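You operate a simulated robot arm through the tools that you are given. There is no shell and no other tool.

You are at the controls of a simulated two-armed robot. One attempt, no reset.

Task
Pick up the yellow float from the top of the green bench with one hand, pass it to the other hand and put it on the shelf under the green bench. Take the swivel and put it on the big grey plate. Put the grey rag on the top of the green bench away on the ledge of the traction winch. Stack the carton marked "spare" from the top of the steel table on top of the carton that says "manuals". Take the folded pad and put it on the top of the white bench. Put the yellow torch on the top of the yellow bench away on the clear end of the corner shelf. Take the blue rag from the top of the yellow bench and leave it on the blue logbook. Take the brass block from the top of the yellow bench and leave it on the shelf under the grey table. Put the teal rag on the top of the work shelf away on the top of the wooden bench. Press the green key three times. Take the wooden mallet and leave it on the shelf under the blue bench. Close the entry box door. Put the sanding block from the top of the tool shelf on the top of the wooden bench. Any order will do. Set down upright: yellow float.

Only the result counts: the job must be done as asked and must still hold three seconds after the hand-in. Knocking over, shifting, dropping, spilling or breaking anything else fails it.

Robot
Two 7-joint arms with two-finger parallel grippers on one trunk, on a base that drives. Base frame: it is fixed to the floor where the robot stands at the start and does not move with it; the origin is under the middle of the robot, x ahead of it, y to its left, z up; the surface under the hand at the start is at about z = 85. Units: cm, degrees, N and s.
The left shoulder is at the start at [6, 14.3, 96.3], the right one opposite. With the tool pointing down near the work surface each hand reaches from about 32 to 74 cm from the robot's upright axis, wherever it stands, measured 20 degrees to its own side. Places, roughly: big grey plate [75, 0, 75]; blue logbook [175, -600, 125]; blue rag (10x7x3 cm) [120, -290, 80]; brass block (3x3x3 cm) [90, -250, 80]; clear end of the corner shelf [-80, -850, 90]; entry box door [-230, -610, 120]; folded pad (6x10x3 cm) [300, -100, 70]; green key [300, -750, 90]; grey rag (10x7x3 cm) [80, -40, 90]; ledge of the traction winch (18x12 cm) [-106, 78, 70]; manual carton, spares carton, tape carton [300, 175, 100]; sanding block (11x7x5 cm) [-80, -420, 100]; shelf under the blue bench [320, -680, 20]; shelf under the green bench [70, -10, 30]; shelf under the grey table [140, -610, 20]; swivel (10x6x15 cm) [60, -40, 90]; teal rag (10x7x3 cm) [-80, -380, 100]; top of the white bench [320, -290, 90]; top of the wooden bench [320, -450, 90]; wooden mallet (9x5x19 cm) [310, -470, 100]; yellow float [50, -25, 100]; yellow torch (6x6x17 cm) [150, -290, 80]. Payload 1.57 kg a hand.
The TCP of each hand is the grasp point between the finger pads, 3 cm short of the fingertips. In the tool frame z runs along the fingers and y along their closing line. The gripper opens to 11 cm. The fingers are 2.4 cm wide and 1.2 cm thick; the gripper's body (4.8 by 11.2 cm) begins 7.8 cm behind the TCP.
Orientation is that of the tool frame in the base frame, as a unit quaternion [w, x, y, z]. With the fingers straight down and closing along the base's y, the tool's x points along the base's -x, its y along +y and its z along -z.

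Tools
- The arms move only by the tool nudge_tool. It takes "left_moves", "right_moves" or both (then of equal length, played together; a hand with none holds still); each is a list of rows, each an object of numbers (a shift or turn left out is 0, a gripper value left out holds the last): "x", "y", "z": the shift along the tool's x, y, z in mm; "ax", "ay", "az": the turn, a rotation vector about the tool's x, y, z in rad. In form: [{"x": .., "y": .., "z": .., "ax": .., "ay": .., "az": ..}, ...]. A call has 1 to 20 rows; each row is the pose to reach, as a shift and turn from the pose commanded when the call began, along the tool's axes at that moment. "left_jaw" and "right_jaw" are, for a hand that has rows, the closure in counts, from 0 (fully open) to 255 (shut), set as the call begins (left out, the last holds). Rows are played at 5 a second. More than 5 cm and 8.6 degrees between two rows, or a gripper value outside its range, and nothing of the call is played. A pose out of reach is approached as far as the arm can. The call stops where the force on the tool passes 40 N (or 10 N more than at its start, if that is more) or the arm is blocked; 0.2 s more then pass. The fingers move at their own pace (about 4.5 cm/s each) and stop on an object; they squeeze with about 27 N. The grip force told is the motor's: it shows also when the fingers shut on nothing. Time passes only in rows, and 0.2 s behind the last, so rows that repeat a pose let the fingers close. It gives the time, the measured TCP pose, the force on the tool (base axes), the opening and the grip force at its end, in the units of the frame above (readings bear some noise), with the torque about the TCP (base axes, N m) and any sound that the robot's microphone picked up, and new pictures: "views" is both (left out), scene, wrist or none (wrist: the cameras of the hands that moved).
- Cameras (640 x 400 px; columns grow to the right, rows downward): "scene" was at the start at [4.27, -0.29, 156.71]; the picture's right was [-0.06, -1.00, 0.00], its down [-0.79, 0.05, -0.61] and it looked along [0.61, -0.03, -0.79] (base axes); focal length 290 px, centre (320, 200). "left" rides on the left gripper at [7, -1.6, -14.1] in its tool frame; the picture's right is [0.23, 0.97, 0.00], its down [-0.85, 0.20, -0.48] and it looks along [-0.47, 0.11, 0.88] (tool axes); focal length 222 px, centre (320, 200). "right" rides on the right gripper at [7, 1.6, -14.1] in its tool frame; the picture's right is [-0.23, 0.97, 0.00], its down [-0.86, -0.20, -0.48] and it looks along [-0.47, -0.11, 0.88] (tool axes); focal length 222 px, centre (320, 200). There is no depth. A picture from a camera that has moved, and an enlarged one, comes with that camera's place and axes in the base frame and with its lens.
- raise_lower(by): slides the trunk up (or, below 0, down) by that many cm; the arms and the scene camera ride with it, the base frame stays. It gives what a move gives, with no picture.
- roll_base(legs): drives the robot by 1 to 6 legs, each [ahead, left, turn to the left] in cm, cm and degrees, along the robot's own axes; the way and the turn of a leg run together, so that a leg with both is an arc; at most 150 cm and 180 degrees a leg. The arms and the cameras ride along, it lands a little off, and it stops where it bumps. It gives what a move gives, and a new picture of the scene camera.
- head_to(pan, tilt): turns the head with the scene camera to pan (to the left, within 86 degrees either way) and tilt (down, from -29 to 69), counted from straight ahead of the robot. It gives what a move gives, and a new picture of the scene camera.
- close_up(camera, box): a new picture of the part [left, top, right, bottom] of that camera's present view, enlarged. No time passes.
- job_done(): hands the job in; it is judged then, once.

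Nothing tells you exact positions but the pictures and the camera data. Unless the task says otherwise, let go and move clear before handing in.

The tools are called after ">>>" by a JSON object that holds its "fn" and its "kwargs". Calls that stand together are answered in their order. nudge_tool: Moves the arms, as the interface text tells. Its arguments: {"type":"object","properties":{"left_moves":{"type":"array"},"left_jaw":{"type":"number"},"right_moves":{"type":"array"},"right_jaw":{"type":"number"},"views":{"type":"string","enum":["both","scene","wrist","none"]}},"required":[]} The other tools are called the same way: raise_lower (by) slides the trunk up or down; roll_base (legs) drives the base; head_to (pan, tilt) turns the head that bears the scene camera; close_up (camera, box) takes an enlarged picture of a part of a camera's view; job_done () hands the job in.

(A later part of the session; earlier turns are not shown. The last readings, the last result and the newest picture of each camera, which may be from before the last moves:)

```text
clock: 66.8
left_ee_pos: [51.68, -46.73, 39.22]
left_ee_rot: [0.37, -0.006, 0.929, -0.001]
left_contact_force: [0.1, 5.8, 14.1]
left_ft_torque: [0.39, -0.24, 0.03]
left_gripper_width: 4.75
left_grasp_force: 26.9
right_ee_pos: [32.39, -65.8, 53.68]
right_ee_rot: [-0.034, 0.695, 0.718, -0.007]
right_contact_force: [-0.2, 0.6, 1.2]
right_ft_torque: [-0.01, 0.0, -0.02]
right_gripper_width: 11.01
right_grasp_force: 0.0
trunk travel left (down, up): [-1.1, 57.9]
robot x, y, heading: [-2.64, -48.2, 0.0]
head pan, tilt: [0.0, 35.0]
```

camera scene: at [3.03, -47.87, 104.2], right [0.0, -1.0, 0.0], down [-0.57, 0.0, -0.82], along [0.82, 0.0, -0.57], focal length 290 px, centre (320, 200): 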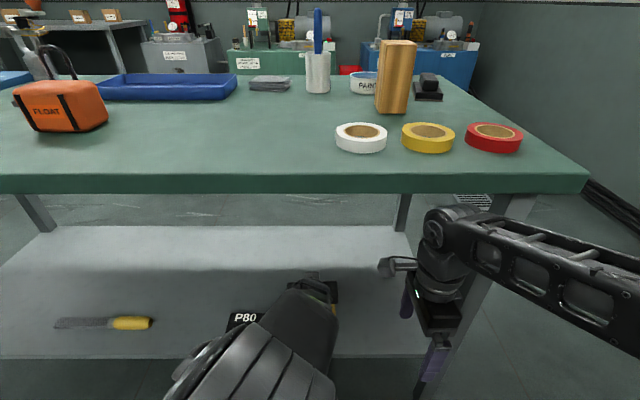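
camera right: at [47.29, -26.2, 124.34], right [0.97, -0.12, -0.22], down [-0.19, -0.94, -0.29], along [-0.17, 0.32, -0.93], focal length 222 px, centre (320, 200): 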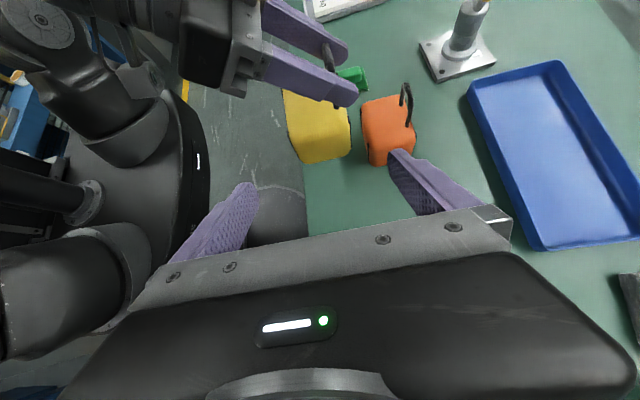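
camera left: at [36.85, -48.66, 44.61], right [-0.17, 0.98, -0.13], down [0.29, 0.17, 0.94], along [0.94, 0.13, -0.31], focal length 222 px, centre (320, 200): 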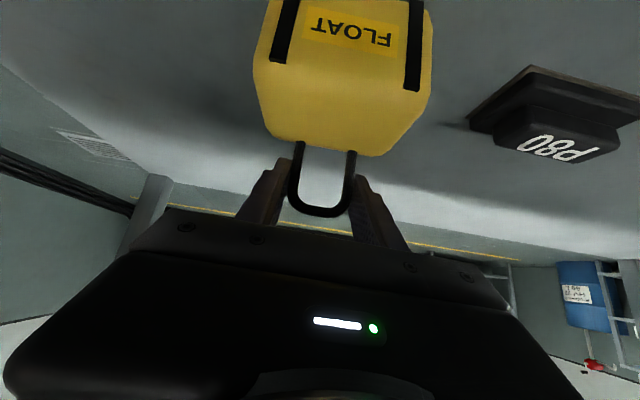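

Nearly level. I'll release the handle now (opening to about 7.5 cm) and back out up along the tool axis.

>>> {"fn": "nudge_tool", "kwargs": {"left_moves": [{"z": 0}, {"z": 0}, {"z": 0}], "left_jaw": 75, "views": "wrist"}}

```text
clock: 67.6
left_ee_pos: [51.73, -46.97, 39.17]
left_ee_rot: [0.369, -0.006, 0.929, -0.001]
left_contact_force: [0.2, -0.1, -0.6]
left_ft_torque: [0.01, 0.0, 0.0]
left_gripper_width: 7.77
left_grasp_force: 0.0
right_ee_pos: [32.39, -65.74, 53.64]
right_ee_rot: [-0.035, 0.695, 0.718, -0.007]
right_contact_force: [-0.4, -0.7, 0.2]
right_ft_torque: [0.02, -0.01, 0.02]
right_gripper_width: 10.97
right_grasp_force: 0.0
trunk travel left (down, up): [-1.1, 57.9]
robot x, y, heading: [-2.93, -47.75, -0.4]
head pan, tilt: [0.0, 35.0]
camera left: at [36.84, -48.48, 44.55], right [-0.17, 0.97, -0.16], down [0.29, 0.21, 0.93], along [0.94, 0.12, -0.32], focal length 222 px, centre (320, 200)
```

left: 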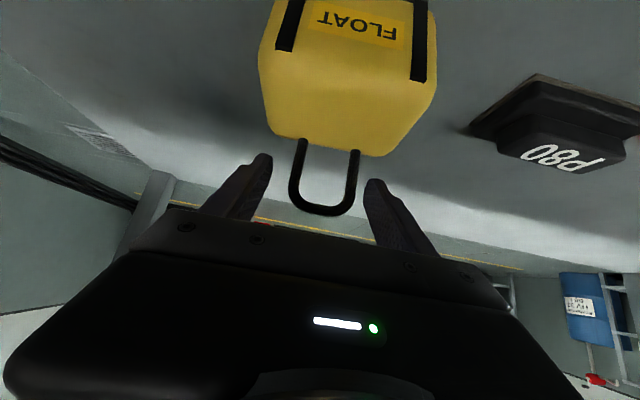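

The float stands upright on the shelf. Backing out.

>>> {"fn": "nudge_tool", "kwargs": {"left_moves": [{"z": -30}, {"z": -70}, {"z": -110}, {"z": -140}, {"z": -140}], "views": "scene"}}

>>> {"fn": "roll_base", "kwargs": {"legs": [[-45, 0, 0]]}}

```text
clock: 68.7
left_ee_pos: [44.89, -39.07, 46.53]
left_ee_rot: [0.335, -0.101, 0.936, 0.031]
left_contact_force: [0.1, -0.3, -0.2]
left_ft_torque: [0.03, 0.04, -0.02]
left_gripper_width: 7.77
left_grasp_force: 0.1
right_ee_pos: [32.37, -65.94, 53.59]
right_ee_rot: [-0.035, 0.695, 0.718, -0.007]
right_contact_force: [0.7, -0.4, -0.2]
right_ft_torque: [0.0, -0.04, -0.01]
right_gripper_width: 10.99
right_grasp_force: 0.1
trunk travel left (down, up): [-1.1, 57.9]
robot x, y, heading: [-2.39, -48.08, -0.2]
head pan, tilt: [0.0, 35.0]
stopped in row 5 (left hand): the arm was blocked; the commanded pose is now the measured one
camera scene: at [3.02, -47.87, 104.2], right [0.0, -1.0, 0.0], down [-0.57, 0.0, -0.82], along [0.82, 0.0, -0.57], focal length 290 px, centre (320, 200)
```

scene: 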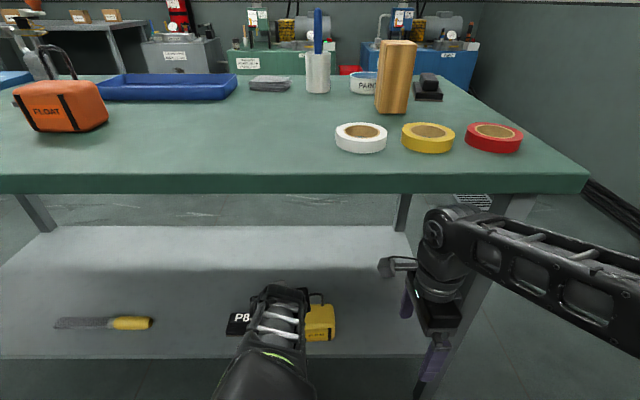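

```text
clock: 71.4
left_ee_pos: [1.06, -39.14, 46.49]
left_ee_rot: [0.335, -0.096, 0.937, 0.029]
left_contact_force: [0.2, -0.1, 0.4]
left_ft_torque: [0.02, 0.01, 0.02]
left_gripper_width: 7.77
left_grasp_force: 0.1
right_ee_pos: [-11.87, -65.92, 53.67]
right_ee_rot: [-0.034, 0.698, 0.715, -0.007]
right_contact_force: [0.0, -0.3, 0.0]
right_ft_torque: [-0.02, 0.02, 0.0]
right_gripper_width: 11.03
right_grasp_force: 0.0
trunk travel left (down, up): [-1.1, 57.9]
robot x, y, heading: [-46.64, -47.68, -0.7]
head pan, tilt: [0.0, 35.0]
camera scene: at [-40.97, -47.6, 104.21], right [-0.01, -1.0, 0.0], down [-0.57, 0.01, -0.82], along [0.82, -0.01, -0.57], focal length 290 px, centre (320, 200)
```

scene: 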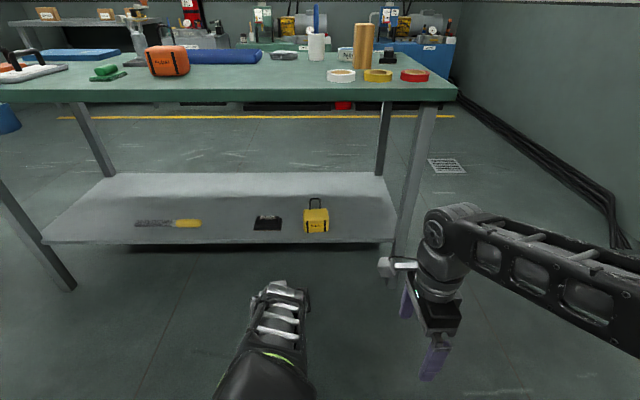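

The float stands upright on the shelf. The grey rag is near the bench's back edge, easier from the far side. I'll raise the trunk and look around to plan the driving.

>>> {"fn": "raise_lower", "kwargs": {"by": 40}}

>>> {"fn": "raise_lower", "kwargs": {"by": 15}}

>>> {"fn": "head_to", "kwargs": {"pan": -60, "tilt": 15}}

>>> {"fn": "head_to", "kwargs": {"pan": 60, "tilt": 15}}

```text
clock: 75.2
left_ee_pos: [1.06, -39.15, 86.49]
left_ee_rot: [0.335, -0.096, 0.937, 0.029]
left_contact_force: [-2.0, -0.1, 0.6]
left_ft_torque: [0.0, -0.02, 0.02]
left_gripper_width: 7.77
left_grasp_force: 0.1
right_ee_pos: [-11.75, -65.83, 93.46]
right_ee_rot: [-0.035, 0.698, 0.715, -0.006]
right_contact_force: [-0.2, 0.1, -0.8]
right_ft_torque: [0.0, -0.01, -0.02]
right_gripper_width: 11.01
right_grasp_force: 0.2
trunk travel left (down, up): [-41.1, 17.9]
robot x, y, heading: [-46.55, -47.75, -0.8]
head pan, tilt: [0.0, 35.0]
```

```text
clock: 76.9
left_ee_pos: [0.94, -39.04, 101.41]
left_ee_rot: [0.336, -0.095, 0.937, 0.028]
left_contact_force: [0.3, -0.2, 0.3]
left_ft_torque: [0.02, 0.05, -0.01]
left_gripper_width: 7.75
left_grasp_force: 0.1
right_ee_pos: [-11.79, -65.82, 108.56]
right_ee_rot: [-0.034, 0.698, 0.715, -0.007]
right_contact_force: [0.1, 0.3, 0.3]
right_ft_torque: [0.01, 0.01, -0.02]
right_gripper_width: 11.0
right_grasp_force: 0.1
trunk travel left (down, up): [-56.1, 2.9]
robot x, y, heading: [-46.6, -47.44, -0.7]
head pan, tilt: [0.0, 35.0]
```

```text
clock: 78.2
left_ee_pos: [0.98, -39.16, 101.43]
left_ee_rot: [0.335, -0.096, 0.937, 0.028]
left_contact_force: [-0.2, 0.5, -0.8]
left_ft_torque: [-0.01, 0.03, 0.02]
left_gripper_width: 7.78
left_grasp_force: 0.1
right_ee_pos: [-11.76, -65.81, 108.72]
right_ee_rot: [-0.035, 0.698, 0.715, -0.007]
right_contact_force: [-0.2, -0.1, -0.5]
right_ft_torque: [-0.03, 0.01, -0.03]
right_gripper_width: 10.99
right_grasp_force: 0.0
trunk travel left (down, up): [-56.1, 2.9]
robot x, y, heading: [-46.86, -47.67, -0.5]
head pan, tilt: [-60.0, 15.0]
camera scene: at [-45.19, -55.64, 162.4], right [-0.87, -0.49, 0.0], down [-0.13, 0.23, -0.97], along [0.47, -0.84, -0.26], focal length 290 px, centre (320, 200)
```

scene: 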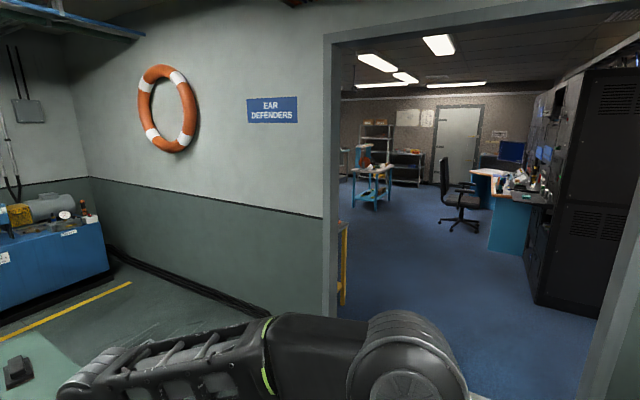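

```text
clock: 80.2
left_ee_pos: [1.0, -39.19, 101.53]
left_ee_rot: [0.335, -0.096, 0.937, 0.028]
left_contact_force: [0.3, 0.2, -0.5]
left_ft_torque: [-0.02, -0.02, 0.0]
left_gripper_width: 7.73
left_grasp_force: 0.1
right_ee_pos: [-11.84, -65.86, 108.66]
right_ee_rot: [-0.035, 0.699, 0.715, -0.006]
right_contact_force: [0.9, 0.2, 0.1]
right_ft_torque: [0.0, -0.03, -0.04]
right_gripper_width: 11.01
right_grasp_force: 0.1
trunk travel left (down, up): [-56.1, 2.9]
robot x, y, heading: [-46.62, -47.62, -0.8]
head pan, tilt: [60.0, 15.0]
camera scene: at [-45.01, -39.47, 162.41], right [0.86, -0.51, 0.0], down [-0.13, -0.22, -0.97], along [0.49, 0.83, -0.26], focal length 290 px, centre (320, 200)
```

scene: 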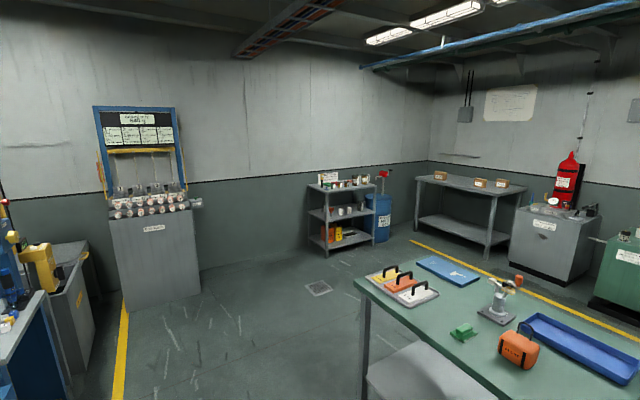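

The way round the bench's right end is open (the wall is near y≈-207 with a doorway). I'll drive round to the far side and turn to face the bench.

>>> {"fn": "roll_base", "kwargs": {"legs": [[0, -88, 0], [100, 0, 0], [90, 0, 0]]}}

>>> {"fn": "head_to", "kwargs": {"pan": 0, "tilt": 20}}

```text
clock: 93.8
left_ee_pos: [184.98, -128.08, 101.41]
left_ee_rot: [0.334, -0.105, 0.936, 0.031]
left_contact_force: [-0.2, -1.4, -0.4]
left_ft_torque: [0.01, 0.03, 0.02]
left_gripper_width: 7.74
left_grasp_force: 0.1
right_ee_pos: [172.9, -155.01, 108.6]
right_ee_rot: [-0.035, 0.691, 0.722, -0.007]
right_contact_force: [-0.9, 0.5, 0.4]
right_ft_torque: [-0.03, 0.03, -0.01]
right_gripper_width: 10.99
right_grasp_force: 0.0
trunk travel left (down, up): [-56.1, 2.9]
robot x, y, heading: [137.59, -137.56, 0.5]
head pan, tilt: [60.0, 15.0]
camera scene: at [139.11, -129.3, 162.41], right [0.87, -0.49, 0.0], down [-0.13, -0.23, -0.97], along [0.48, 0.84, -0.26], focal length 290 px, centre (320, 200)
```

scene: 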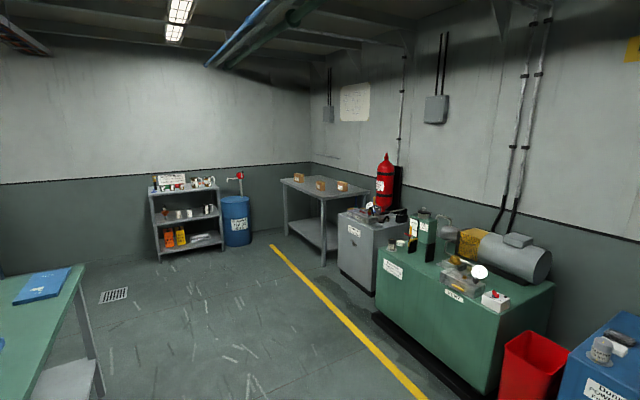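

```text
clock: 95.1
left_ee_pos: [184.95, -128.01, 101.51]
left_ee_rot: [0.335, -0.105, 0.936, 0.032]
left_contact_force: [-0.6, 0.4, -0.1]
left_ft_torque: [0.02, 0.01, 0.0]
left_gripper_width: 7.77
left_grasp_force: 0.1
right_ee_pos: [172.79, -155.08, 108.55]
right_ee_rot: [-0.033, 0.692, 0.721, -0.006]
right_contact_force: [-0.1, -0.9, -0.2]
right_ft_torque: [-0.03, -0.02, 0.01]
right_gripper_width: 10.99
right_grasp_force: 0.0
trunk travel left (down, up): [-56.1, 2.9]
robot x, y, heading: [137.52, -137.46, 0.0]
head pan, tilt: [0.0, 20.0]
camera scene: at [143.75, -137.35, 161.59], right [0.01, -1.0, 0.0], down [-0.34, 0.0, -0.94], along [0.94, 0.01, -0.34], focal length 290 px, centre (320, 200)
```

scene: 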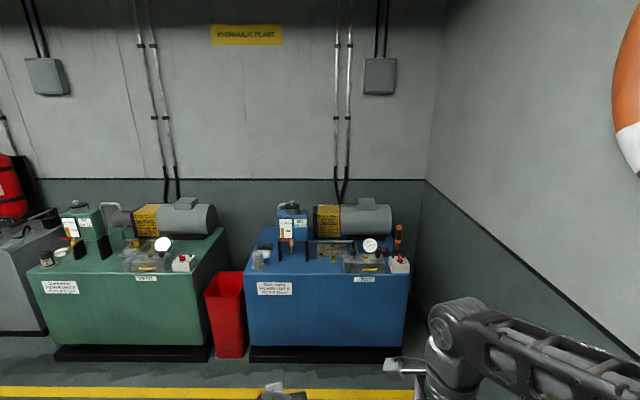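

Machines stand well back (x≈284). I'll turn around here and strafe along the bench's far side.

>>> {"fn": "roll_base", "kwargs": {"legs": [[8, 0, 0], [0, 0, 180], [0, -85, 0]]}}

>>> {"fn": "head_to", "kwargs": {"pan": 0, "tilt": 50}}

```text
clock: 107.8
left_ee_pos: [91.16, -66.29, 101.52]
left_ee_rot: [0.046, 0.93, 0.145, -0.333]
left_contact_force: [0.1, 0.2, -0.3]
left_ft_torque: [-0.01, 0.01, 0.02]
left_gripper_width: 7.76
left_grasp_force: 0.1
right_ee_pos: [101.06, -38.35, 108.63]
right_ee_rot: [-0.008, 0.75, -0.66, 0.034]
right_contact_force: [-0.3, 0.3, 0.5]
right_ft_torque: [-0.04, -0.01, -0.01]
right_gripper_width: 10.98
right_grasp_force: 0.1
trunk travel left (down, up): [-56.1, 2.9]
robot x, y, heading: [137.81, -52.84, -174.5]
head pan, tilt: [0.0, 20.0]
camera scene: at [131.13, -53.29, 161.59], right [-0.09, 1.0, 0.0], down [0.34, 0.03, -0.94], along [-0.94, -0.09, -0.34], focal length 290 px, centre (320, 200)
```

scene: 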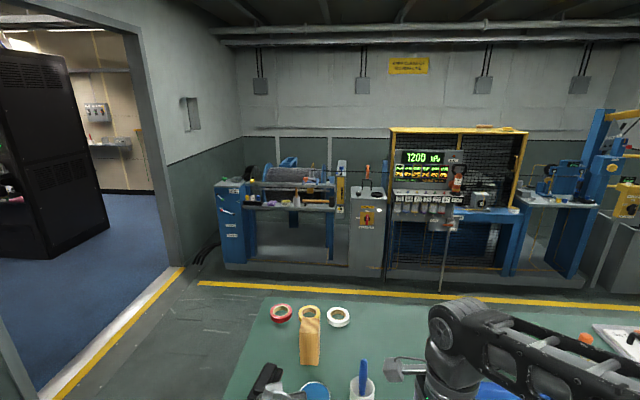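

```text
clock: 108.8
left_ee_pos: [91.17, -66.32, 101.46]
left_ee_rot: [0.046, 0.931, 0.145, -0.333]
left_contact_force: [-0.2, 0.5, 0.5]
left_ft_torque: [-0.02, -0.01, 0.02]
left_gripper_width: 7.77
left_grasp_force: 0.1
right_ee_pos: [100.96, -38.39, 108.7]
right_ee_rot: [-0.008, 0.751, -0.659, 0.034]
right_contact_force: [1.1, -0.8, -0.1]
right_ft_torque: [0.02, 0.03, 0.05]
right_gripper_width: 11.02
right_grasp_force: 0.2
trunk travel left (down, up): [-56.1, 2.9]
robot x, y, heading: [137.82, -52.82, -174.6]
head pan, tilt: [0.0, 50.0]
camera scene: at [132.73, -53.2, 157.04], right [-0.09, 1.0, 0.0], down [0.76, 0.07, -0.64], along [-0.64, -0.06, -0.77], focal length 290 px, centre (320, 200)
```

scene: 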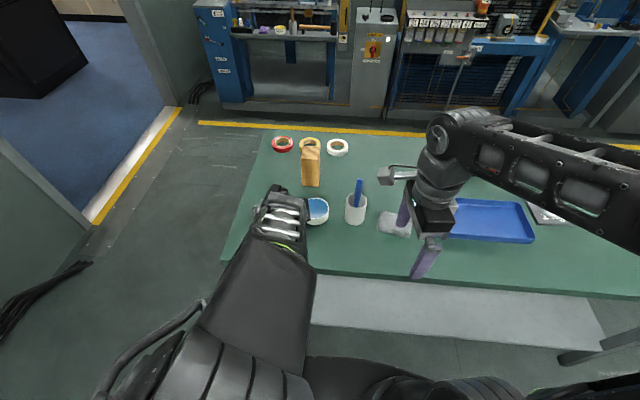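

>>> {"fn": "close_up", "kwargs": {"camera": "scene", "box": [340, 180, 460, 260]}}

>>> {"fn": "close_up", "kwargs": {"camera": "right", "box": [0, 0, 640, 400]}}

```text
5.00 times, centred on (400, 220) of scene
camera zoom: at [132.73, -53.2, 157.04], right [-0.09, 1.0, 0.0], down [0.76, 0.07, -0.64], along [-0.64, -0.06, -0.77], focal length 1448 px, centre (-80, 100)
```

zoom: 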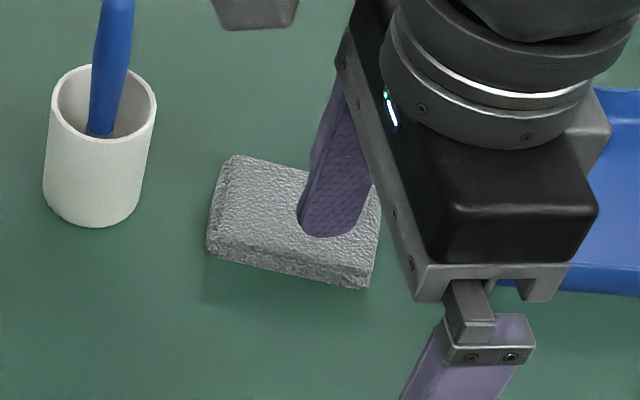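

```text
1.00 times, centred on (320, 200) of right (not enlarged: the box is as wide or as high as the picture)
camera zoom: at [99.42, -45.18, 122.97], right [-0.99, 0.1, -0.07], down [0.06, 0.89, 0.45], along [0.1, 0.45, -0.89], focal length 222 px, centre (320, 200)
```

zoom: 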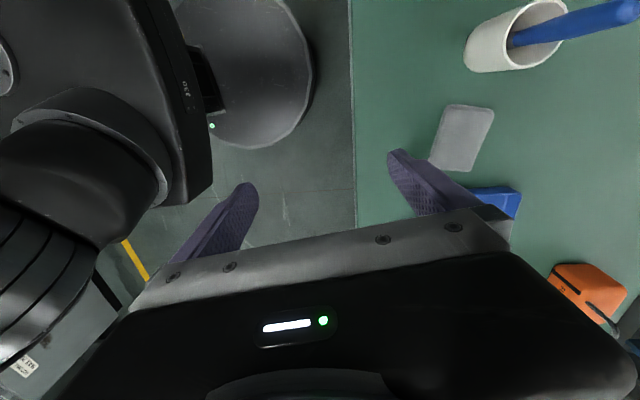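

The rag centre is about (81.2,-36.3), rotated about 10°. I'll take the right hand above it, aligned to close across its short side.

>>> {"fn": "nudge_tool", "kwargs": {"right_moves": [{"x": -10, "y": 40, "z": 19, "ax": -0.012, "ay": -0.008, "az": 0.062}, {"x": -20, "y": 80, "z": 37, "ax": -0.024, "ay": -0.016, "az": 0.124}, {"x": -30, "y": 120, "z": 56, "ax": -0.035, "ay": -0.025, "az": 0.187}, {"x": -41, "y": 160, "z": 75, "ax": -0.046, "ay": -0.033, "az": 0.25}, {"x": -51, "y": 199, "z": 94, "ax": -0.057, "ay": -0.041, "az": 0.312}, {"x": -51, "y": 199, "z": 94, "ax": -0.057, "ay": -0.041, "az": 0.312}]}}

```text
clock: 110.2
left_ee_pos: [91.23, -66.36, 101.52]
left_ee_rot: [0.046, 0.931, 0.145, -0.333]
left_contact_force: [1.2, -1.2, -0.3]
left_ft_torque: [-0.02, 0.01, 0.02]
left_gripper_width: 7.78
left_grasp_force: 0.1
right_ee_pos: [81.15, -36.31, 98.25]
right_ee_rot: [0.005, -0.639, 0.769, 0.003]
right_contact_force: [0.3, -0.1, -0.5]
right_ft_torque: [0.0, 0.0, -0.03]
right_gripper_width: 11.01
right_grasp_force: 0.1
trunk travel left (down, up): [-56.1, 2.9]
robot x, y, heading: [137.81, -52.9, -174.7]
head pan, tilt: [0.0, 50.0]
camera scene: at [132.81, -53.19, 157.04], right [-0.09, 1.0, 0.0], down [0.76, 0.07, -0.64], along [-0.64, -0.06, -0.77], focal length 290 px, centre (320, 200)
camera right: at [78.21, -43.06, 112.37], right [-0.92, 0.4, 0.0], down [0.35, 0.8, 0.49], along [0.2, 0.45, -0.87], focal length 222 px, centre (320, 200)
```

scene: 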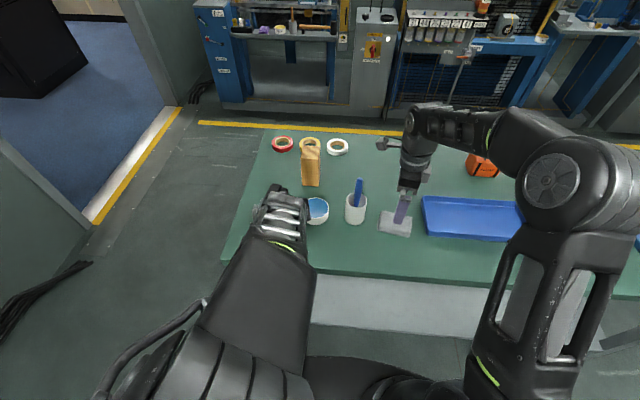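
right: 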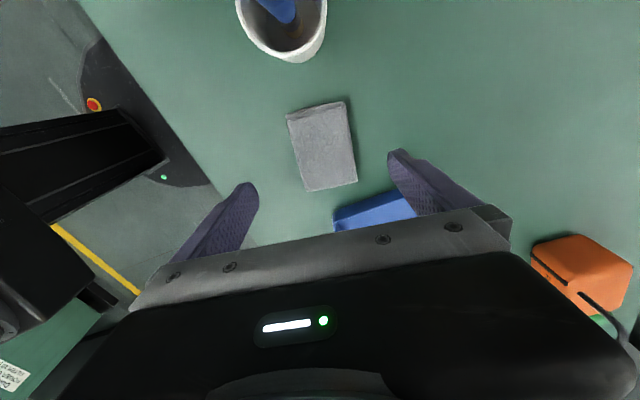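

The rag is squarely between the fingers. Descending and gripping.

>>> {"fn": "nudge_tool", "kwargs": {"right_moves": [{"z": 45}, {"z": 85}, {"z": 97}, {"z": 97}], "views": "wrist"}}

>>> {"fn": "nudge_tool", "kwargs": {"right_moves": [{"z": 0}, {"z": 0}, {"z": 0}, {"z": 0}], "right_jaw": 255, "views": "none"}}

>>> {"fn": "nudge_tool", "kwargs": {"right_moves": [{"z": -40}, {"z": -80}, {"z": -120}, {"z": -160}, {"z": -160}], "views": "wrist"}}

```text
clock: 111.2
left_ee_pos: [91.23, -66.17, 101.52]
left_ee_rot: [0.046, 0.931, 0.145, -0.333]
left_contact_force: [0.1, 0.8, 0.9]
left_ft_torque: [-0.03, 0.01, 0.03]
left_gripper_width: 7.77
left_grasp_force: 0.1
right_ee_pos: [81.3, -36.02, 88.39]
right_ee_rot: [0.006, -0.639, 0.769, 0.001]
right_contact_force: [0.1, 0.4, -0.1]
right_ft_torque: [-0.02, 0.03, 0.01]
right_gripper_width: 11.01
right_grasp_force: 0.1
trunk travel left (down, up): [-56.1, 2.9]
robot x, y, heading: [137.58, -53.21, -174.7]
head pan, tilt: [0.0, 50.0]
camera right: at [78.32, -42.83, 102.46], right [-0.92, 0.4, 0.0], down [0.35, 0.8, 0.49], along [0.2, 0.45, -0.87], focal length 222 px, centre (320, 200)
```

right: 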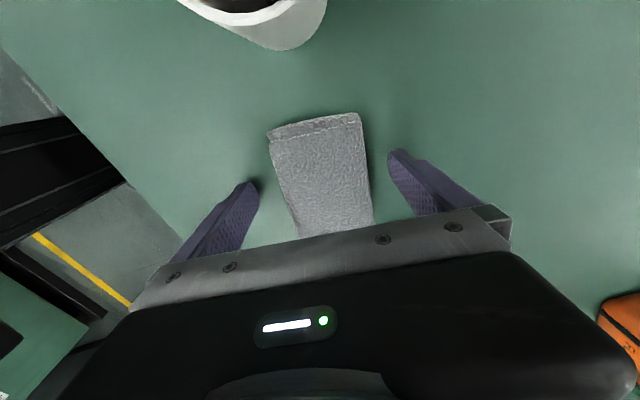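

```text
clock: 112.2
left_ee_pos: [91.13, -66.3, 101.45]
left_ee_rot: [0.047, 0.93, 0.145, -0.334]
left_contact_force: [0.2, 0.2, -1.3]
left_ft_torque: [-0.03, -0.01, -0.01]
left_gripper_width: 7.78
left_grasp_force: 0.0
right_ee_pos: [81.3, -36.06, 88.37]
right_ee_rot: [0.007, -0.639, 0.769, 0.002]
right_contact_force: [0.0, 0.2, -0.2]
right_ft_torque: [-0.02, 0.02, 0.0]
right_gripper_width: 6.7
right_grasp_force: 26.7
trunk travel left (down, up): [-56.1, 2.9]
robot x, y, heading: [137.54, -53.14, -174.6]
head pan, tilt: [0.0, 50.0]
```

```text
clock: 113.4
left_ee_pos: [91.2, -66.33, 101.48]
left_ee_rot: [0.046, 0.931, 0.145, -0.333]
left_contact_force: [0.0, 0.0, 0.3]
left_ft_torque: [0.02, 0.03, 0.03]
left_gripper_width: 7.79
left_grasp_force: 0.0
right_ee_pos: [81.35, -36.35, 104.28]
right_ee_rot: [0.007, -0.64, 0.768, 0.002]
right_contact_force: [-0.6, 0.9, -0.3]
right_ft_torque: [0.03, 0.02, 0.0]
right_gripper_width: 6.68
right_grasp_force: 26.9
trunk travel left (down, up): [-56.1, 2.9]
robot x, y, heading: [137.63, -52.89, -174.8]
head pan, tilt: [0.0, 50.0]
camera right: at [78.4, -43.11, 118.38], right [-0.92, 0.4, 0.0], down [0.35, 0.8, 0.49], along [0.2, 0.45, -0.87], focal length 222 px, centre (320, 200)
```

right: 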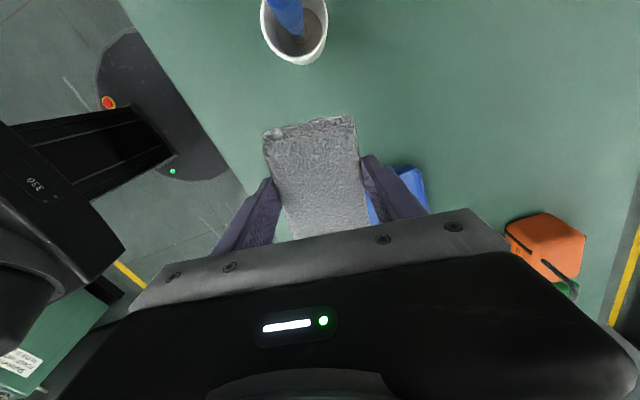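

The rag is held. I'll draw the right hand in and restore the left hand to a straight-down pose.

>>> {"fn": "nudge_tool", "kwargs": {"right_moves": [{"x": 9, "y": -40, "z": -8}, {"x": 18, "y": -80, "z": -16}, {"x": 26, "y": -120, "z": -24}, {"x": 35, "y": -160, "z": -32}, {"x": 44, "y": -195, "z": -35}, {"x": 44, "y": -195, "z": -35}], "left_moves": [{"x": 3, "y": 16, "z": -14, "ax": 0.012, "ay": 0.137, "az": 0.041}, {"x": 6, "y": 33, "z": -28, "ax": 0.025, "ay": 0.274, "az": 0.083}, {"x": 9, "y": 50, "z": -43, "ax": 0.038, "ay": 0.411, "az": 0.124}, {"x": 12, "y": 67, "z": -58, "ax": 0.05, "ay": 0.548, "az": 0.166}, {"x": 15, "y": 84, "z": -72, "ax": 0.063, "ay": 0.685, "az": 0.207}, {"x": 15, "y": 84, "z": -72, "ax": 0.063, "ay": 0.685, "az": 0.207}], "left_jaw": 0, "views": "none"}}

>>> {"fn": "head_to", "kwargs": {"pan": -30, "tilt": 10}}

```text
clock: 114.8
left_ee_pos: [99.38, -72.68, 106.09]
left_ee_rot: [-0.001, 0.999, 0.046, 0.0]
left_contact_force: [0.2, 0.2, 0.1]
left_ft_torque: [0.01, -0.01, 0.04]
left_gripper_width: 11.01
left_grasp_force: 0.0
right_ee_pos: [99.92, -44.4, 107.68]
right_ee_rot: [0.006, -0.64, 0.769, 0.002]
right_contact_force: [0.1, -0.8, -0.8]
right_ft_torque: [-0.01, -0.01, 0.01]
right_gripper_width: 6.71
right_grasp_force: 27.3
trunk travel left (down, up): [-56.1, 2.9]
robot x, y, heading: [137.72, -52.75, -174.8]
head pan, tilt: [0.0, 50.0]
```

```text
clock: 115.8
left_ee_pos: [99.35, -72.59, 106.13]
left_ee_rot: [0.0, 0.999, 0.047, 0.0]
left_contact_force: [0.6, 0.6, 0.1]
left_ft_torque: [0.0, -0.01, 0.0]
left_gripper_width: 10.99
left_grasp_force: 0.1
right_ee_pos: [99.96, -44.5, 107.61]
right_ee_rot: [0.007, -0.639, 0.769, 0.002]
right_contact_force: [-0.6, -0.7, -0.1]
right_ft_torque: [-0.04, 0.0, -0.01]
right_gripper_width: 6.68
right_grasp_force: 26.9
trunk travel left (down, up): [-56.1, 2.9]
robot x, y, heading: [137.49, -52.81, -174.6]
head pan, tilt: [-30.0, 10.0]
camera scene: at [131.95, -48.62, 163.21], right [0.42, 0.91, 0.0], down [0.16, -0.07, -0.98], along [-0.9, 0.41, -0.17], focal length 290 px, centre (320, 200)
```

scene: 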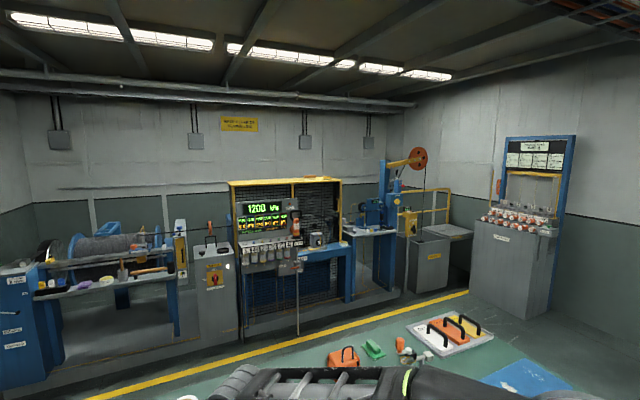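

Next the cartons. I'll back away from the bench, turn to face +x and look at the steel table.

>>> {"fn": "roll_base", "kwargs": {"legs": [[-45, 0, 0], [0, 0, -150], [0, 0, -35]]}}

>>> {"fn": "head_to", "kwargs": {"pan": 50, "tilt": 20}}

```text
clock: 126.2
left_ee_pos: [221.41, -29.03, 106.09]
left_ee_rot: [0.0, -0.044, 0.999, 0.0]
left_contact_force: [0.1, -0.5, -0.2]
left_ft_torque: [0.01, -0.03, 0.02]
left_gripper_width: 11.0
left_grasp_force: 0.1
right_ee_pos: [220.56, -57.22, 107.74]
right_ee_rot: [0.002, 0.771, 0.637, -0.006]
right_contact_force: [0.0, -0.5, -1.1]
right_ft_torque: [-0.01, 0.02, -0.01]
right_gripper_width: 6.69
right_grasp_force: 27.0
trunk travel left (down, up): [-56.1, 2.9]
robot x, y, heading: [182.88, -48.35, 5.0]
head pan, tilt: [-30.0, 10.0]
camera scene: at [188.16, -52.57, 163.22], right [-0.42, -0.91, 0.0], down [-0.16, 0.07, -0.98], along [0.89, -0.42, -0.17], focal length 290 px, centre (320, 200)
```

scene: 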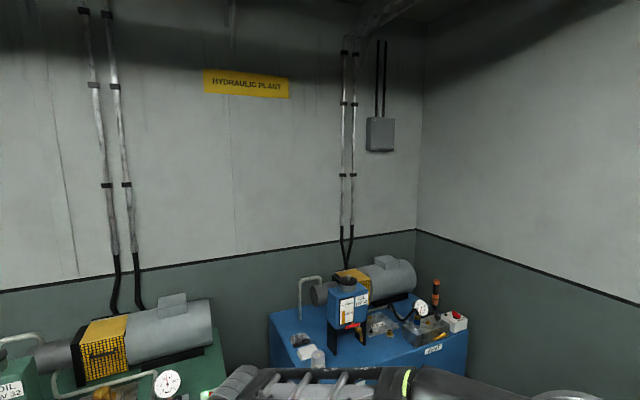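

```text
clock: 127.8
left_ee_pos: [221.35, -29.05, 106.17]
left_ee_rot: [0.0, -0.044, 0.999, 0.0]
left_contact_force: [-0.3, 0.6, -0.3]
left_ft_torque: [-0.02, 0.02, 0.0]
left_gripper_width: 11.01
left_grasp_force: 0.0
right_ee_pos: [220.53, -57.21, 107.7]
right_ee_rot: [0.001, 0.771, 0.637, -0.007]
right_contact_force: [-0.9, 0.2, -0.3]
right_ft_torque: [-0.03, 0.02, -0.05]
right_gripper_width: 6.72
right_grasp_force: 27.0
trunk travel left (down, up): [-56.1, 2.9]
robot x, y, heading: [182.92, -48.62, 4.8]
head pan, tilt: [50.0, 20.0]
camera scene: at [185.09, -40.99, 161.59], right [0.82, -0.58, 0.0], down [-0.2, -0.28, -0.94], along [0.54, 0.77, -0.34], focal length 290 px, centre (320, 200)
```

scene: 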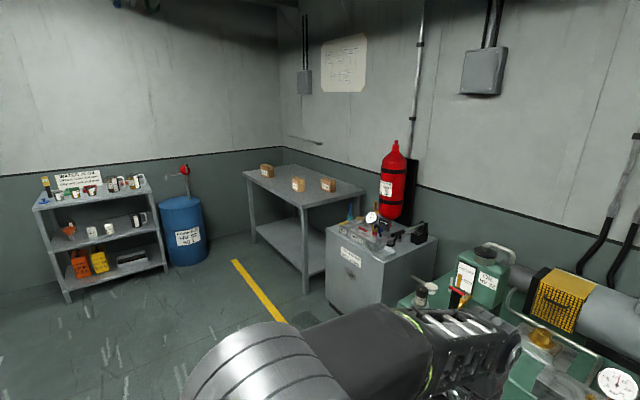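

The cartons stand on the steel table (front edge x≈286). I'll drive over there.

>>> {"fn": "roll_base", "kwargs": {"legs": [[0, 0, -5], [0, 110, 0], [0, 102, 0], [50, 0, 0]]}}

>>> {"fn": "head_to", "kwargs": {"pan": 0, "tilt": 35}}

```text
clock: 141.4
left_ee_pos: [269.26, 186.12, 106.07]
left_ee_rot: [0.0, -0.013, 1.0, 0.0]
left_contact_force: [0.6, -0.3, 0.7]
left_ft_torque: [0.01, 0.04, -0.02]
left_gripper_width: 10.99
left_grasp_force: 0.2
right_ee_pos: [266.82, 158.0, 107.62]
right_ee_rot: [0.002, 0.789, 0.614, -0.005]
right_contact_force: [0.7, 0.4, -1.0]
right_ft_torque: [0.05, 0.05, -0.03]
right_gripper_width: 6.72
right_grasp_force: 27.1
trunk travel left (down, up): [-56.1, 2.9]
robot x, y, heading: [229.4, 168.86, 1.3]
head pan, tilt: [50.0, 20.0]
camera scene: at [232.37, 176.35, 161.59], right [0.78, -0.62, 0.0], down [-0.21, -0.27, -0.94], along [0.59, 0.74, -0.34], focal length 290 px, centre (320, 200)
```

scene: 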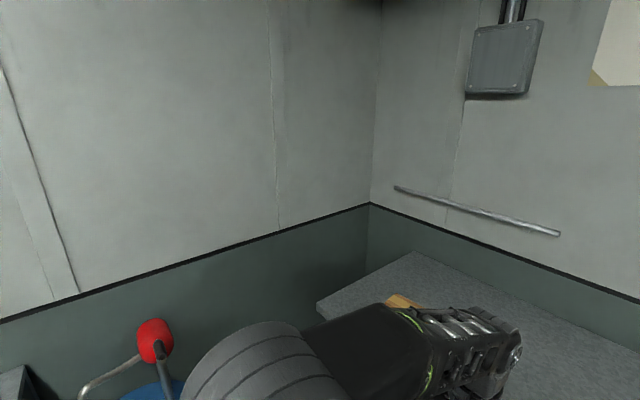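

```text
clock: 142.6
left_ee_pos: [269.17, 186.08, 106.02]
left_ee_rot: [0.0, -0.013, 1.0, -0.001]
left_contact_force: [0.7, 0.0, -0.5]
left_ft_torque: [0.03, -0.01, -0.01]
left_gripper_width: 11.03
left_grasp_force: 0.1
right_ee_pos: [266.66, 158.05, 107.71]
right_ee_rot: [0.002, 0.789, 0.614, -0.007]
right_contact_force: [-0.1, -0.4, -0.1]
right_ft_torque: [-0.01, 0.01, -0.01]
right_gripper_width: 6.67
right_grasp_force: 26.6
trunk travel left (down, up): [-56.1, 2.9]
robot x, y, heading: [229.75, 169.07, 1.4]
head pan, tilt: [0.0, 35.0]
camera scene: at [235.28, 169.3, 159.21], right [0.03, -1.0, 0.0], down [-0.57, -0.02, -0.82], along [0.82, 0.02, -0.57], focal length 290 px, centre (320, 200)
```

scene: 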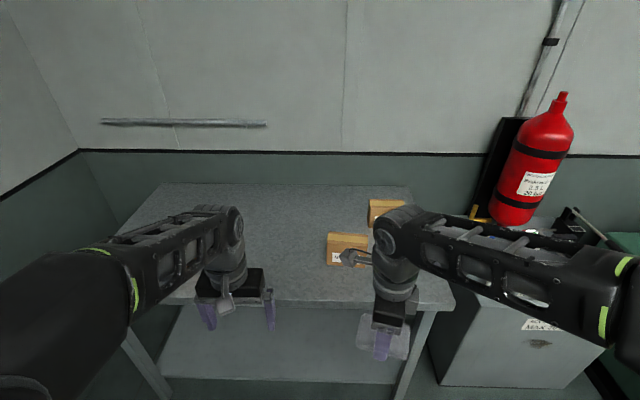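

>>> {"fn": "nudge_tool", "kwargs": {"left_moves": [{"y": 40}, {"y": 80}, {"y": 120}, {"y": 160}, {"y": 160}], "right_moves": [{"x": -40}, {"x": -80}, {"x": -120}, {"x": -120}, {"x": -120}], "views": "scene"}}

>>> {"fn": "close_up", "kwargs": {"camera": "scene", "box": [280, 180, 440, 280]}}

```text
clock: 143.8
left_ee_pos: [269.03, 202.04, 106.12]
left_ee_rot: [0.0, -0.012, 1.0, 0.0]
left_contact_force: [0.0, 1.0, -0.1]
left_ft_torque: [0.0, 0.0, 0.02]
left_gripper_width: 10.98
left_grasp_force: 0.0
right_ee_pos: [263.59, 146.22, 107.63]
right_ee_rot: [0.001, 0.79, 0.613, -0.006]
right_contact_force: [-0.2, 0.0, -0.6]
right_ft_torque: [-0.01, 0.04, 0.03]
right_gripper_width: 6.69
right_grasp_force: 27.0
trunk travel left (down, up): [-56.1, 2.9]
robot x, y, heading: [229.32, 168.91, 1.6]
head pan, tilt: [0.0, 35.0]
camera scene: at [235.24, 169.2, 159.21], right [0.03, -1.0, 0.0], down [-0.57, -0.01, -0.82], along [0.82, 0.02, -0.57], focal length 290 px, centre (320, 200)
```

scene: 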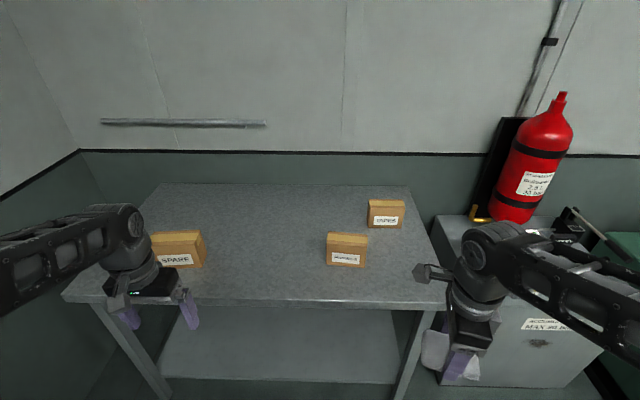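

```text
4.00 times, centred on (360, 230) of scene
camera zoom: at [235.24, 169.2, 159.21], right [0.03, -1.0, 0.0], down [-0.57, -0.01, -0.82], along [0.82, 0.02, -0.57], focal length 1158 px, centre (160, 80)
```

zoom: 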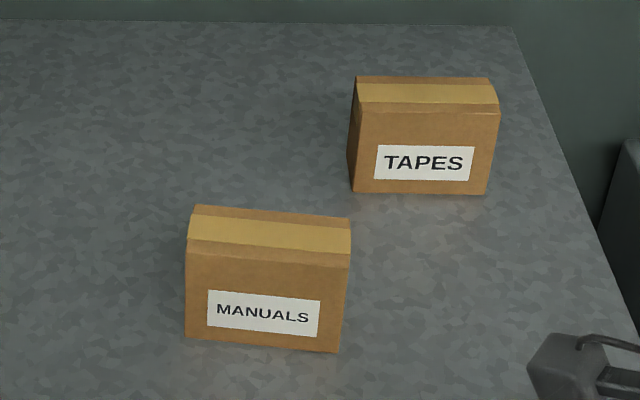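

Manuals carton is centred near (305,162), about 13 wide × 6 deep × 9.5 high on a table at z≈86. Let me look closely at the spares carton.

>>> {"fn": "close_up", "kwargs": {"camera": "scene", "box": [130, 200, 260, 300]}}

>>> {"fn": "head_to", "kwargs": {"pan": 35, "tilt": 40}}

```text
4.00 times, centred on (195, 250) of scene
camera zoom: at [235.24, 169.2, 159.21], right [0.03, -1.0, 0.0], down [-0.57, -0.01, -0.82], along [0.82, 0.02, -0.57], focal length 1158 px, centre (820, 0)
```

zoom: 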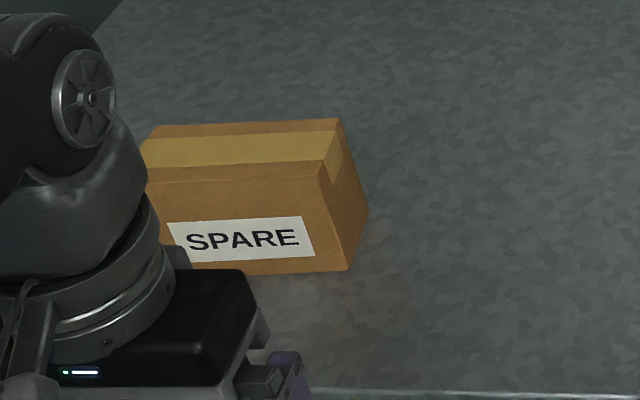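

```text
clock: 144.8
left_ee_pos: [268.95, 202.22, 106.04]
left_ee_rot: [0.0, -0.013, 1.0, 0.0]
left_contact_force: [-0.5, 0.2, -0.6]
left_ft_torque: [0.0, 0.01, 0.01]
left_gripper_width: 11.0
left_grasp_force: 0.1
right_ee_pos: [263.62, 146.26, 107.48]
right_ee_rot: [0.002, 0.79, 0.613, -0.007]
right_contact_force: [1.0, 0.1, 0.0]
right_ft_torque: [0.02, -0.02, -0.02]
right_gripper_width: 6.68
right_grasp_force: 27.0
trunk travel left (down, up): [-56.1, 2.9]
robot x, y, heading: [229.93, 169.0, 1.5]
head pan, tilt: [35.0, 40.0]
camera scene: at [233.32, 174.12, 158.45], right [0.59, -0.8, 0.0], down [-0.52, -0.38, -0.77], along [0.62, 0.45, -0.64], focal length 290 px, centre (320, 200)
```

scene: 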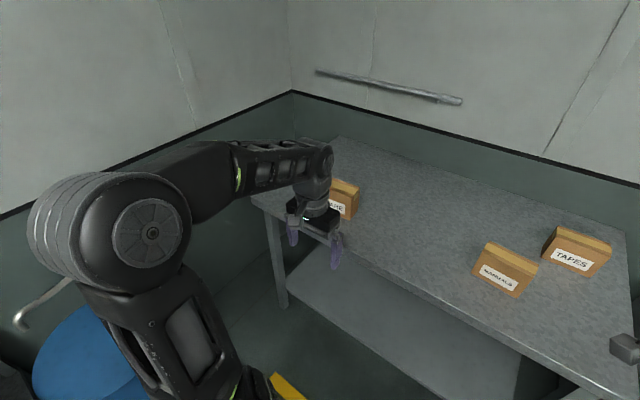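

Spares carton is near (303,217), rotated about 10°; manuals near (305,162), rotated about −4°. I'll drive closer so the left hand can reach the spares carton.

>>> {"fn": "roll_base", "kwargs": {"legs": [[18, 26, -1.5]]}}

>>> {"fn": "nudge_tool", "kwargs": {"left_moves": [{"az": -0.143}, {"az": -0.286}, {"az": -0.429}, {"az": -0.572}, {"az": -0.715}, {"az": -0.858}, {"az": -1.0}, {"az": -1.144}, {"az": -1.287}, {"az": -1.43}, {"az": -1.573}, {"az": -1.7}, {"az": -1.7}]}}

```text
clock: 147.0
left_ee_pos: [287.92, 227.84, 106.07]
left_ee_rot: [0.0, 0.0, 1.0, -0.001]
left_contact_force: [0.4, 0.7, -0.5]
left_ft_torque: [0.02, 0.02, 0.02]
left_gripper_width: 11.0
left_grasp_force: 0.2
right_ee_pos: [281.08, 172.35, 107.54]
right_ee_rot: [0.001, 0.798, 0.602, -0.007]
right_contact_force: [-1.2, 0.4, -0.7]
right_ft_torque: [-0.05, 0.02, -0.01]
right_gripper_width: 6.69
right_grasp_force: 27.0
trunk travel left (down, up): [-56.1, 2.9]
robot x, y, heading: [247.72, 195.28, -0.3]
head pan, tilt: [35.0, 40.0]
camera scene: at [251.58, 200.92, 158.44], right [0.57, -0.82, 0.0], down [-0.53, -0.37, -0.77], along [0.63, 0.44, -0.64], focal length 290 px, centre (320, 200)
```

scene: 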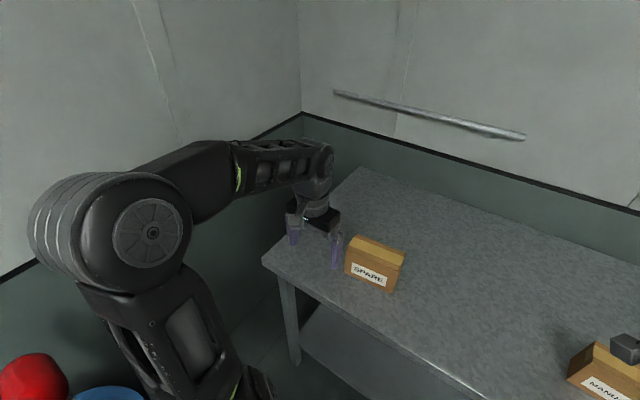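

```text
clock: 149.8
left_ee_pos: [288.12, 227.89, 106.01]
left_ee_rot: [0.001, 0.751, -0.66, 0.0]
left_contact_force: [0.1, -0.1, 0.0]
left_ft_torque: [0.0, 0.0, -0.01]
left_gripper_width: 11.02
left_grasp_force: 0.0
right_ee_pos: [281.12, 172.3, 107.65]
right_ee_rot: [0.002, 0.798, 0.602, -0.007]
right_contact_force: [-1.4, -0.6, -0.3]
right_ft_torque: [0.03, 0.0, -0.02]
right_gripper_width: 6.73
right_grasp_force: 26.3
trunk travel left (down, up): [-56.1, 2.9]
robot x, y, heading: [247.65, 195.57, -0.1]
head pan, tilt: [35.0, 40.0]
camera scene: at [251.51, 200.82, 158.45], right [0.57, -0.82, 0.0], down [-0.53, -0.37, -0.77], along [0.63, 0.44, -0.64], focal length 290 px, centre (320, 200)
camera left: at [290.48, 221.26, 120.04], right [-0.94, -0.35, 0.0], down [-0.31, 0.82, 0.48], along [-0.17, 0.45, -0.88], focal length 222 px, centre (320, 200)
```

scene: 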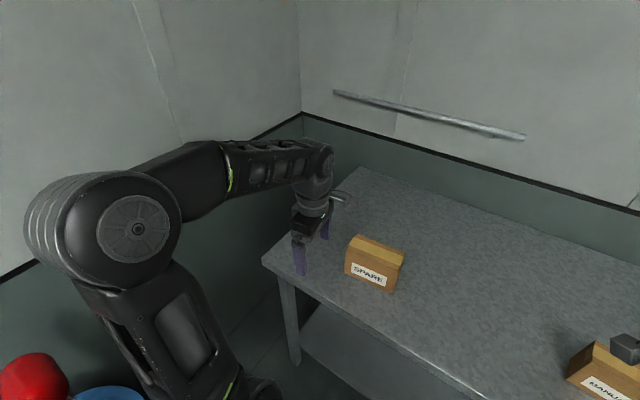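
left: 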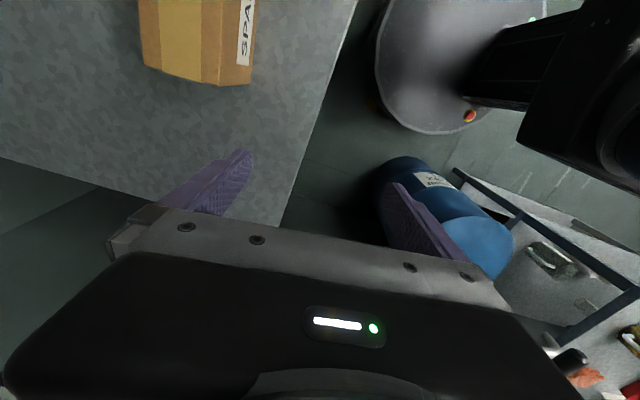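

>>> {"fn": "nudge_tool", "kwargs": {"left_moves": [{"x": 31, "y": -33}, {"x": 62, "y": -66}, {"x": 93, "y": -99}, {"x": 123, "y": -132, "az": -0.05}, {"x": 123, "y": -132, "az": -0.05}]}}

```text
clock: 151.0
left_ee_pos: [302.92, 217.54, 105.96]
left_ee_rot: [0.0, 0.767, -0.642, 0.0]
left_contact_force: [-0.2, -0.2, -0.3]
left_ft_torque: [-0.04, 0.02, 0.02]
left_gripper_width: 11.02
left_grasp_force: 0.0
right_ee_pos: [281.0, 172.15, 107.67]
right_ee_rot: [0.002, 0.798, 0.603, -0.006]
right_contact_force: [-0.4, 0.2, -0.2]
right_ft_torque: [0.01, 0.03, -0.01]
right_gripper_width: 6.69
right_grasp_force: 27.0
trunk travel left (down, up): [-56.1, 2.9]
robot x, y, heading: [247.57, 196.21, 0.2]
head pan, tilt: [35.0, 40.0]
camera scene: at [251.44, 200.87, 158.45], right [0.57, -0.82, 0.0], down [-0.53, -0.37, -0.77], along [0.63, 0.44, -0.64], focal length 290 px, centre (320, 200)
camera left: at [305.62, 211.04, 120.13], right [-0.92, -0.4, 0.0], down [-0.35, 0.81, 0.48], along [-0.19, 0.44, -0.88], focal length 222 px, centre (320, 200)
```

scene: 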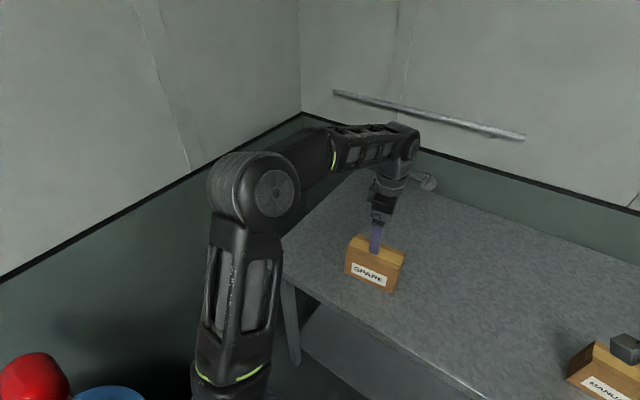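
left: 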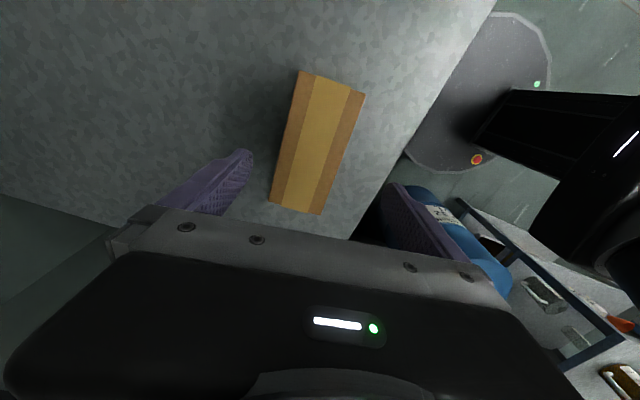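

The spares carton's centre is at about (303.7,217.3) with yaw ≈6°. I'll fine-align, descend and grip.

>>> {"fn": "nudge_tool", "kwargs": {"left_moves": [{"x": 3, "y": -7.5, "az": 0.07}, {"x": 3, "y": -7.5, "az": 0.07, "z": 45}, {"x": 3, "y": -7.5, "az": 0.07, "z": 90}, {"x": 3, "y": -7.5, "az": 0.07, "z": 132}, {"x": 3, "y": -7.5, "az": 0.07, "z": 132}], "views": "wrist"}}

```text
clock: 152.2
left_ee_pos: [303.41, 217.17, 92.73]
left_ee_rot: [0.001, 0.744, -0.668, 0.001]
left_contact_force: [1.0, 0.5, 0.1]
left_ft_torque: [0.01, 0.01, 0.02]
left_gripper_width: 11.01
left_grasp_force: 0.2
right_ee_pos: [281.1, 172.22, 107.52]
right_ee_rot: [0.001, 0.798, 0.602, -0.006]
right_contact_force: [0.0, 0.3, 0.6]
right_ft_torque: [-0.03, -0.03, -0.04]
right_gripper_width: 6.7
right_grasp_force: 27.6
trunk travel left (down, up): [-56.1, 2.9]
robot x, y, heading: [247.91, 195.86, -0.1]
head pan, tilt: [35.0, 40.0]
camera left: at [305.75, 210.53, 106.79], right [-0.94, -0.33, 0.0], down [-0.29, 0.83, 0.48], along [-0.16, 0.45, -0.88], focal length 222 px, centre (320, 200)
```

left: 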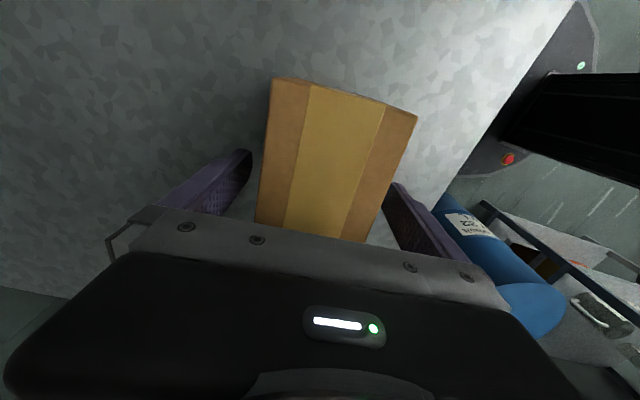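

>>> {"fn": "nudge_tool", "kwargs": {"left_moves": [{"z": 0}, {"z": 0}, {"z": 0}, {"z": 0}], "left_jaw": 255, "views": "none"}}

>>> {"fn": "nudge_tool", "kwargs": {"left_moves": [{"z": -40}, {"z": -80}, {"z": -120}, {"z": -150}, {"z": -150}], "views": "wrist"}}

```text
clock: 153.2
left_ee_pos: [303.56, 217.1, 92.77]
left_ee_rot: [-0.001, 0.745, -0.667, 0.0]
left_contact_force: [2.1, 1.4, 1.3]
left_ft_torque: [0.0, 0.04, 0.01]
left_gripper_width: 7.0
left_grasp_force: 26.8
right_ee_pos: [281.11, 172.18, 107.58]
right_ee_rot: [0.001, 0.798, 0.603, -0.007]
right_contact_force: [-0.1, -0.1, 0.7]
right_ft_torque: [0.02, 0.02, 0.01]
right_gripper_width: 6.69
right_grasp_force: 26.9
trunk travel left (down, up): [-56.1, 2.9]
robot x, y, heading: [247.65, 195.77, -0.3]
head pan, tilt: [35.0, 40.0]
```

```text
clock: 154.4
left_ee_pos: [303.37, 216.96, 107.81]
left_ee_rot: [0.0, 0.744, -0.668, 0.0]
left_contact_force: [-0.2, 0.3, -5.2]
left_ft_torque: [-0.08, -0.01, 0.01]
left_gripper_width: 7.05
left_grasp_force: 27.6
right_ee_pos: [281.18, 172.2, 107.55]
right_ee_rot: [0.002, 0.798, 0.603, -0.006]
right_contact_force: [1.0, 0.2, -0.3]
right_ft_torque: [-0.06, 0.03, 0.0]
right_gripper_width: 6.7
right_grasp_force: 26.8
trunk travel left (down, up): [-56.1, 2.9]
robot x, y, heading: [248.04, 195.64, -0.3]
head pan, tilt: [35.0, 40.0]
camera left: at [305.7, 210.44, 121.85], right [-0.94, -0.33, 0.0], down [-0.29, 0.83, 0.48], along [-0.16, 0.45, -0.88], focal length 222 px, centre (320, 200)
```

left: 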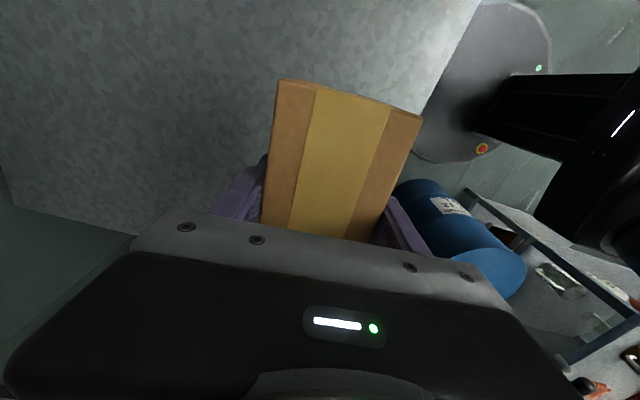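

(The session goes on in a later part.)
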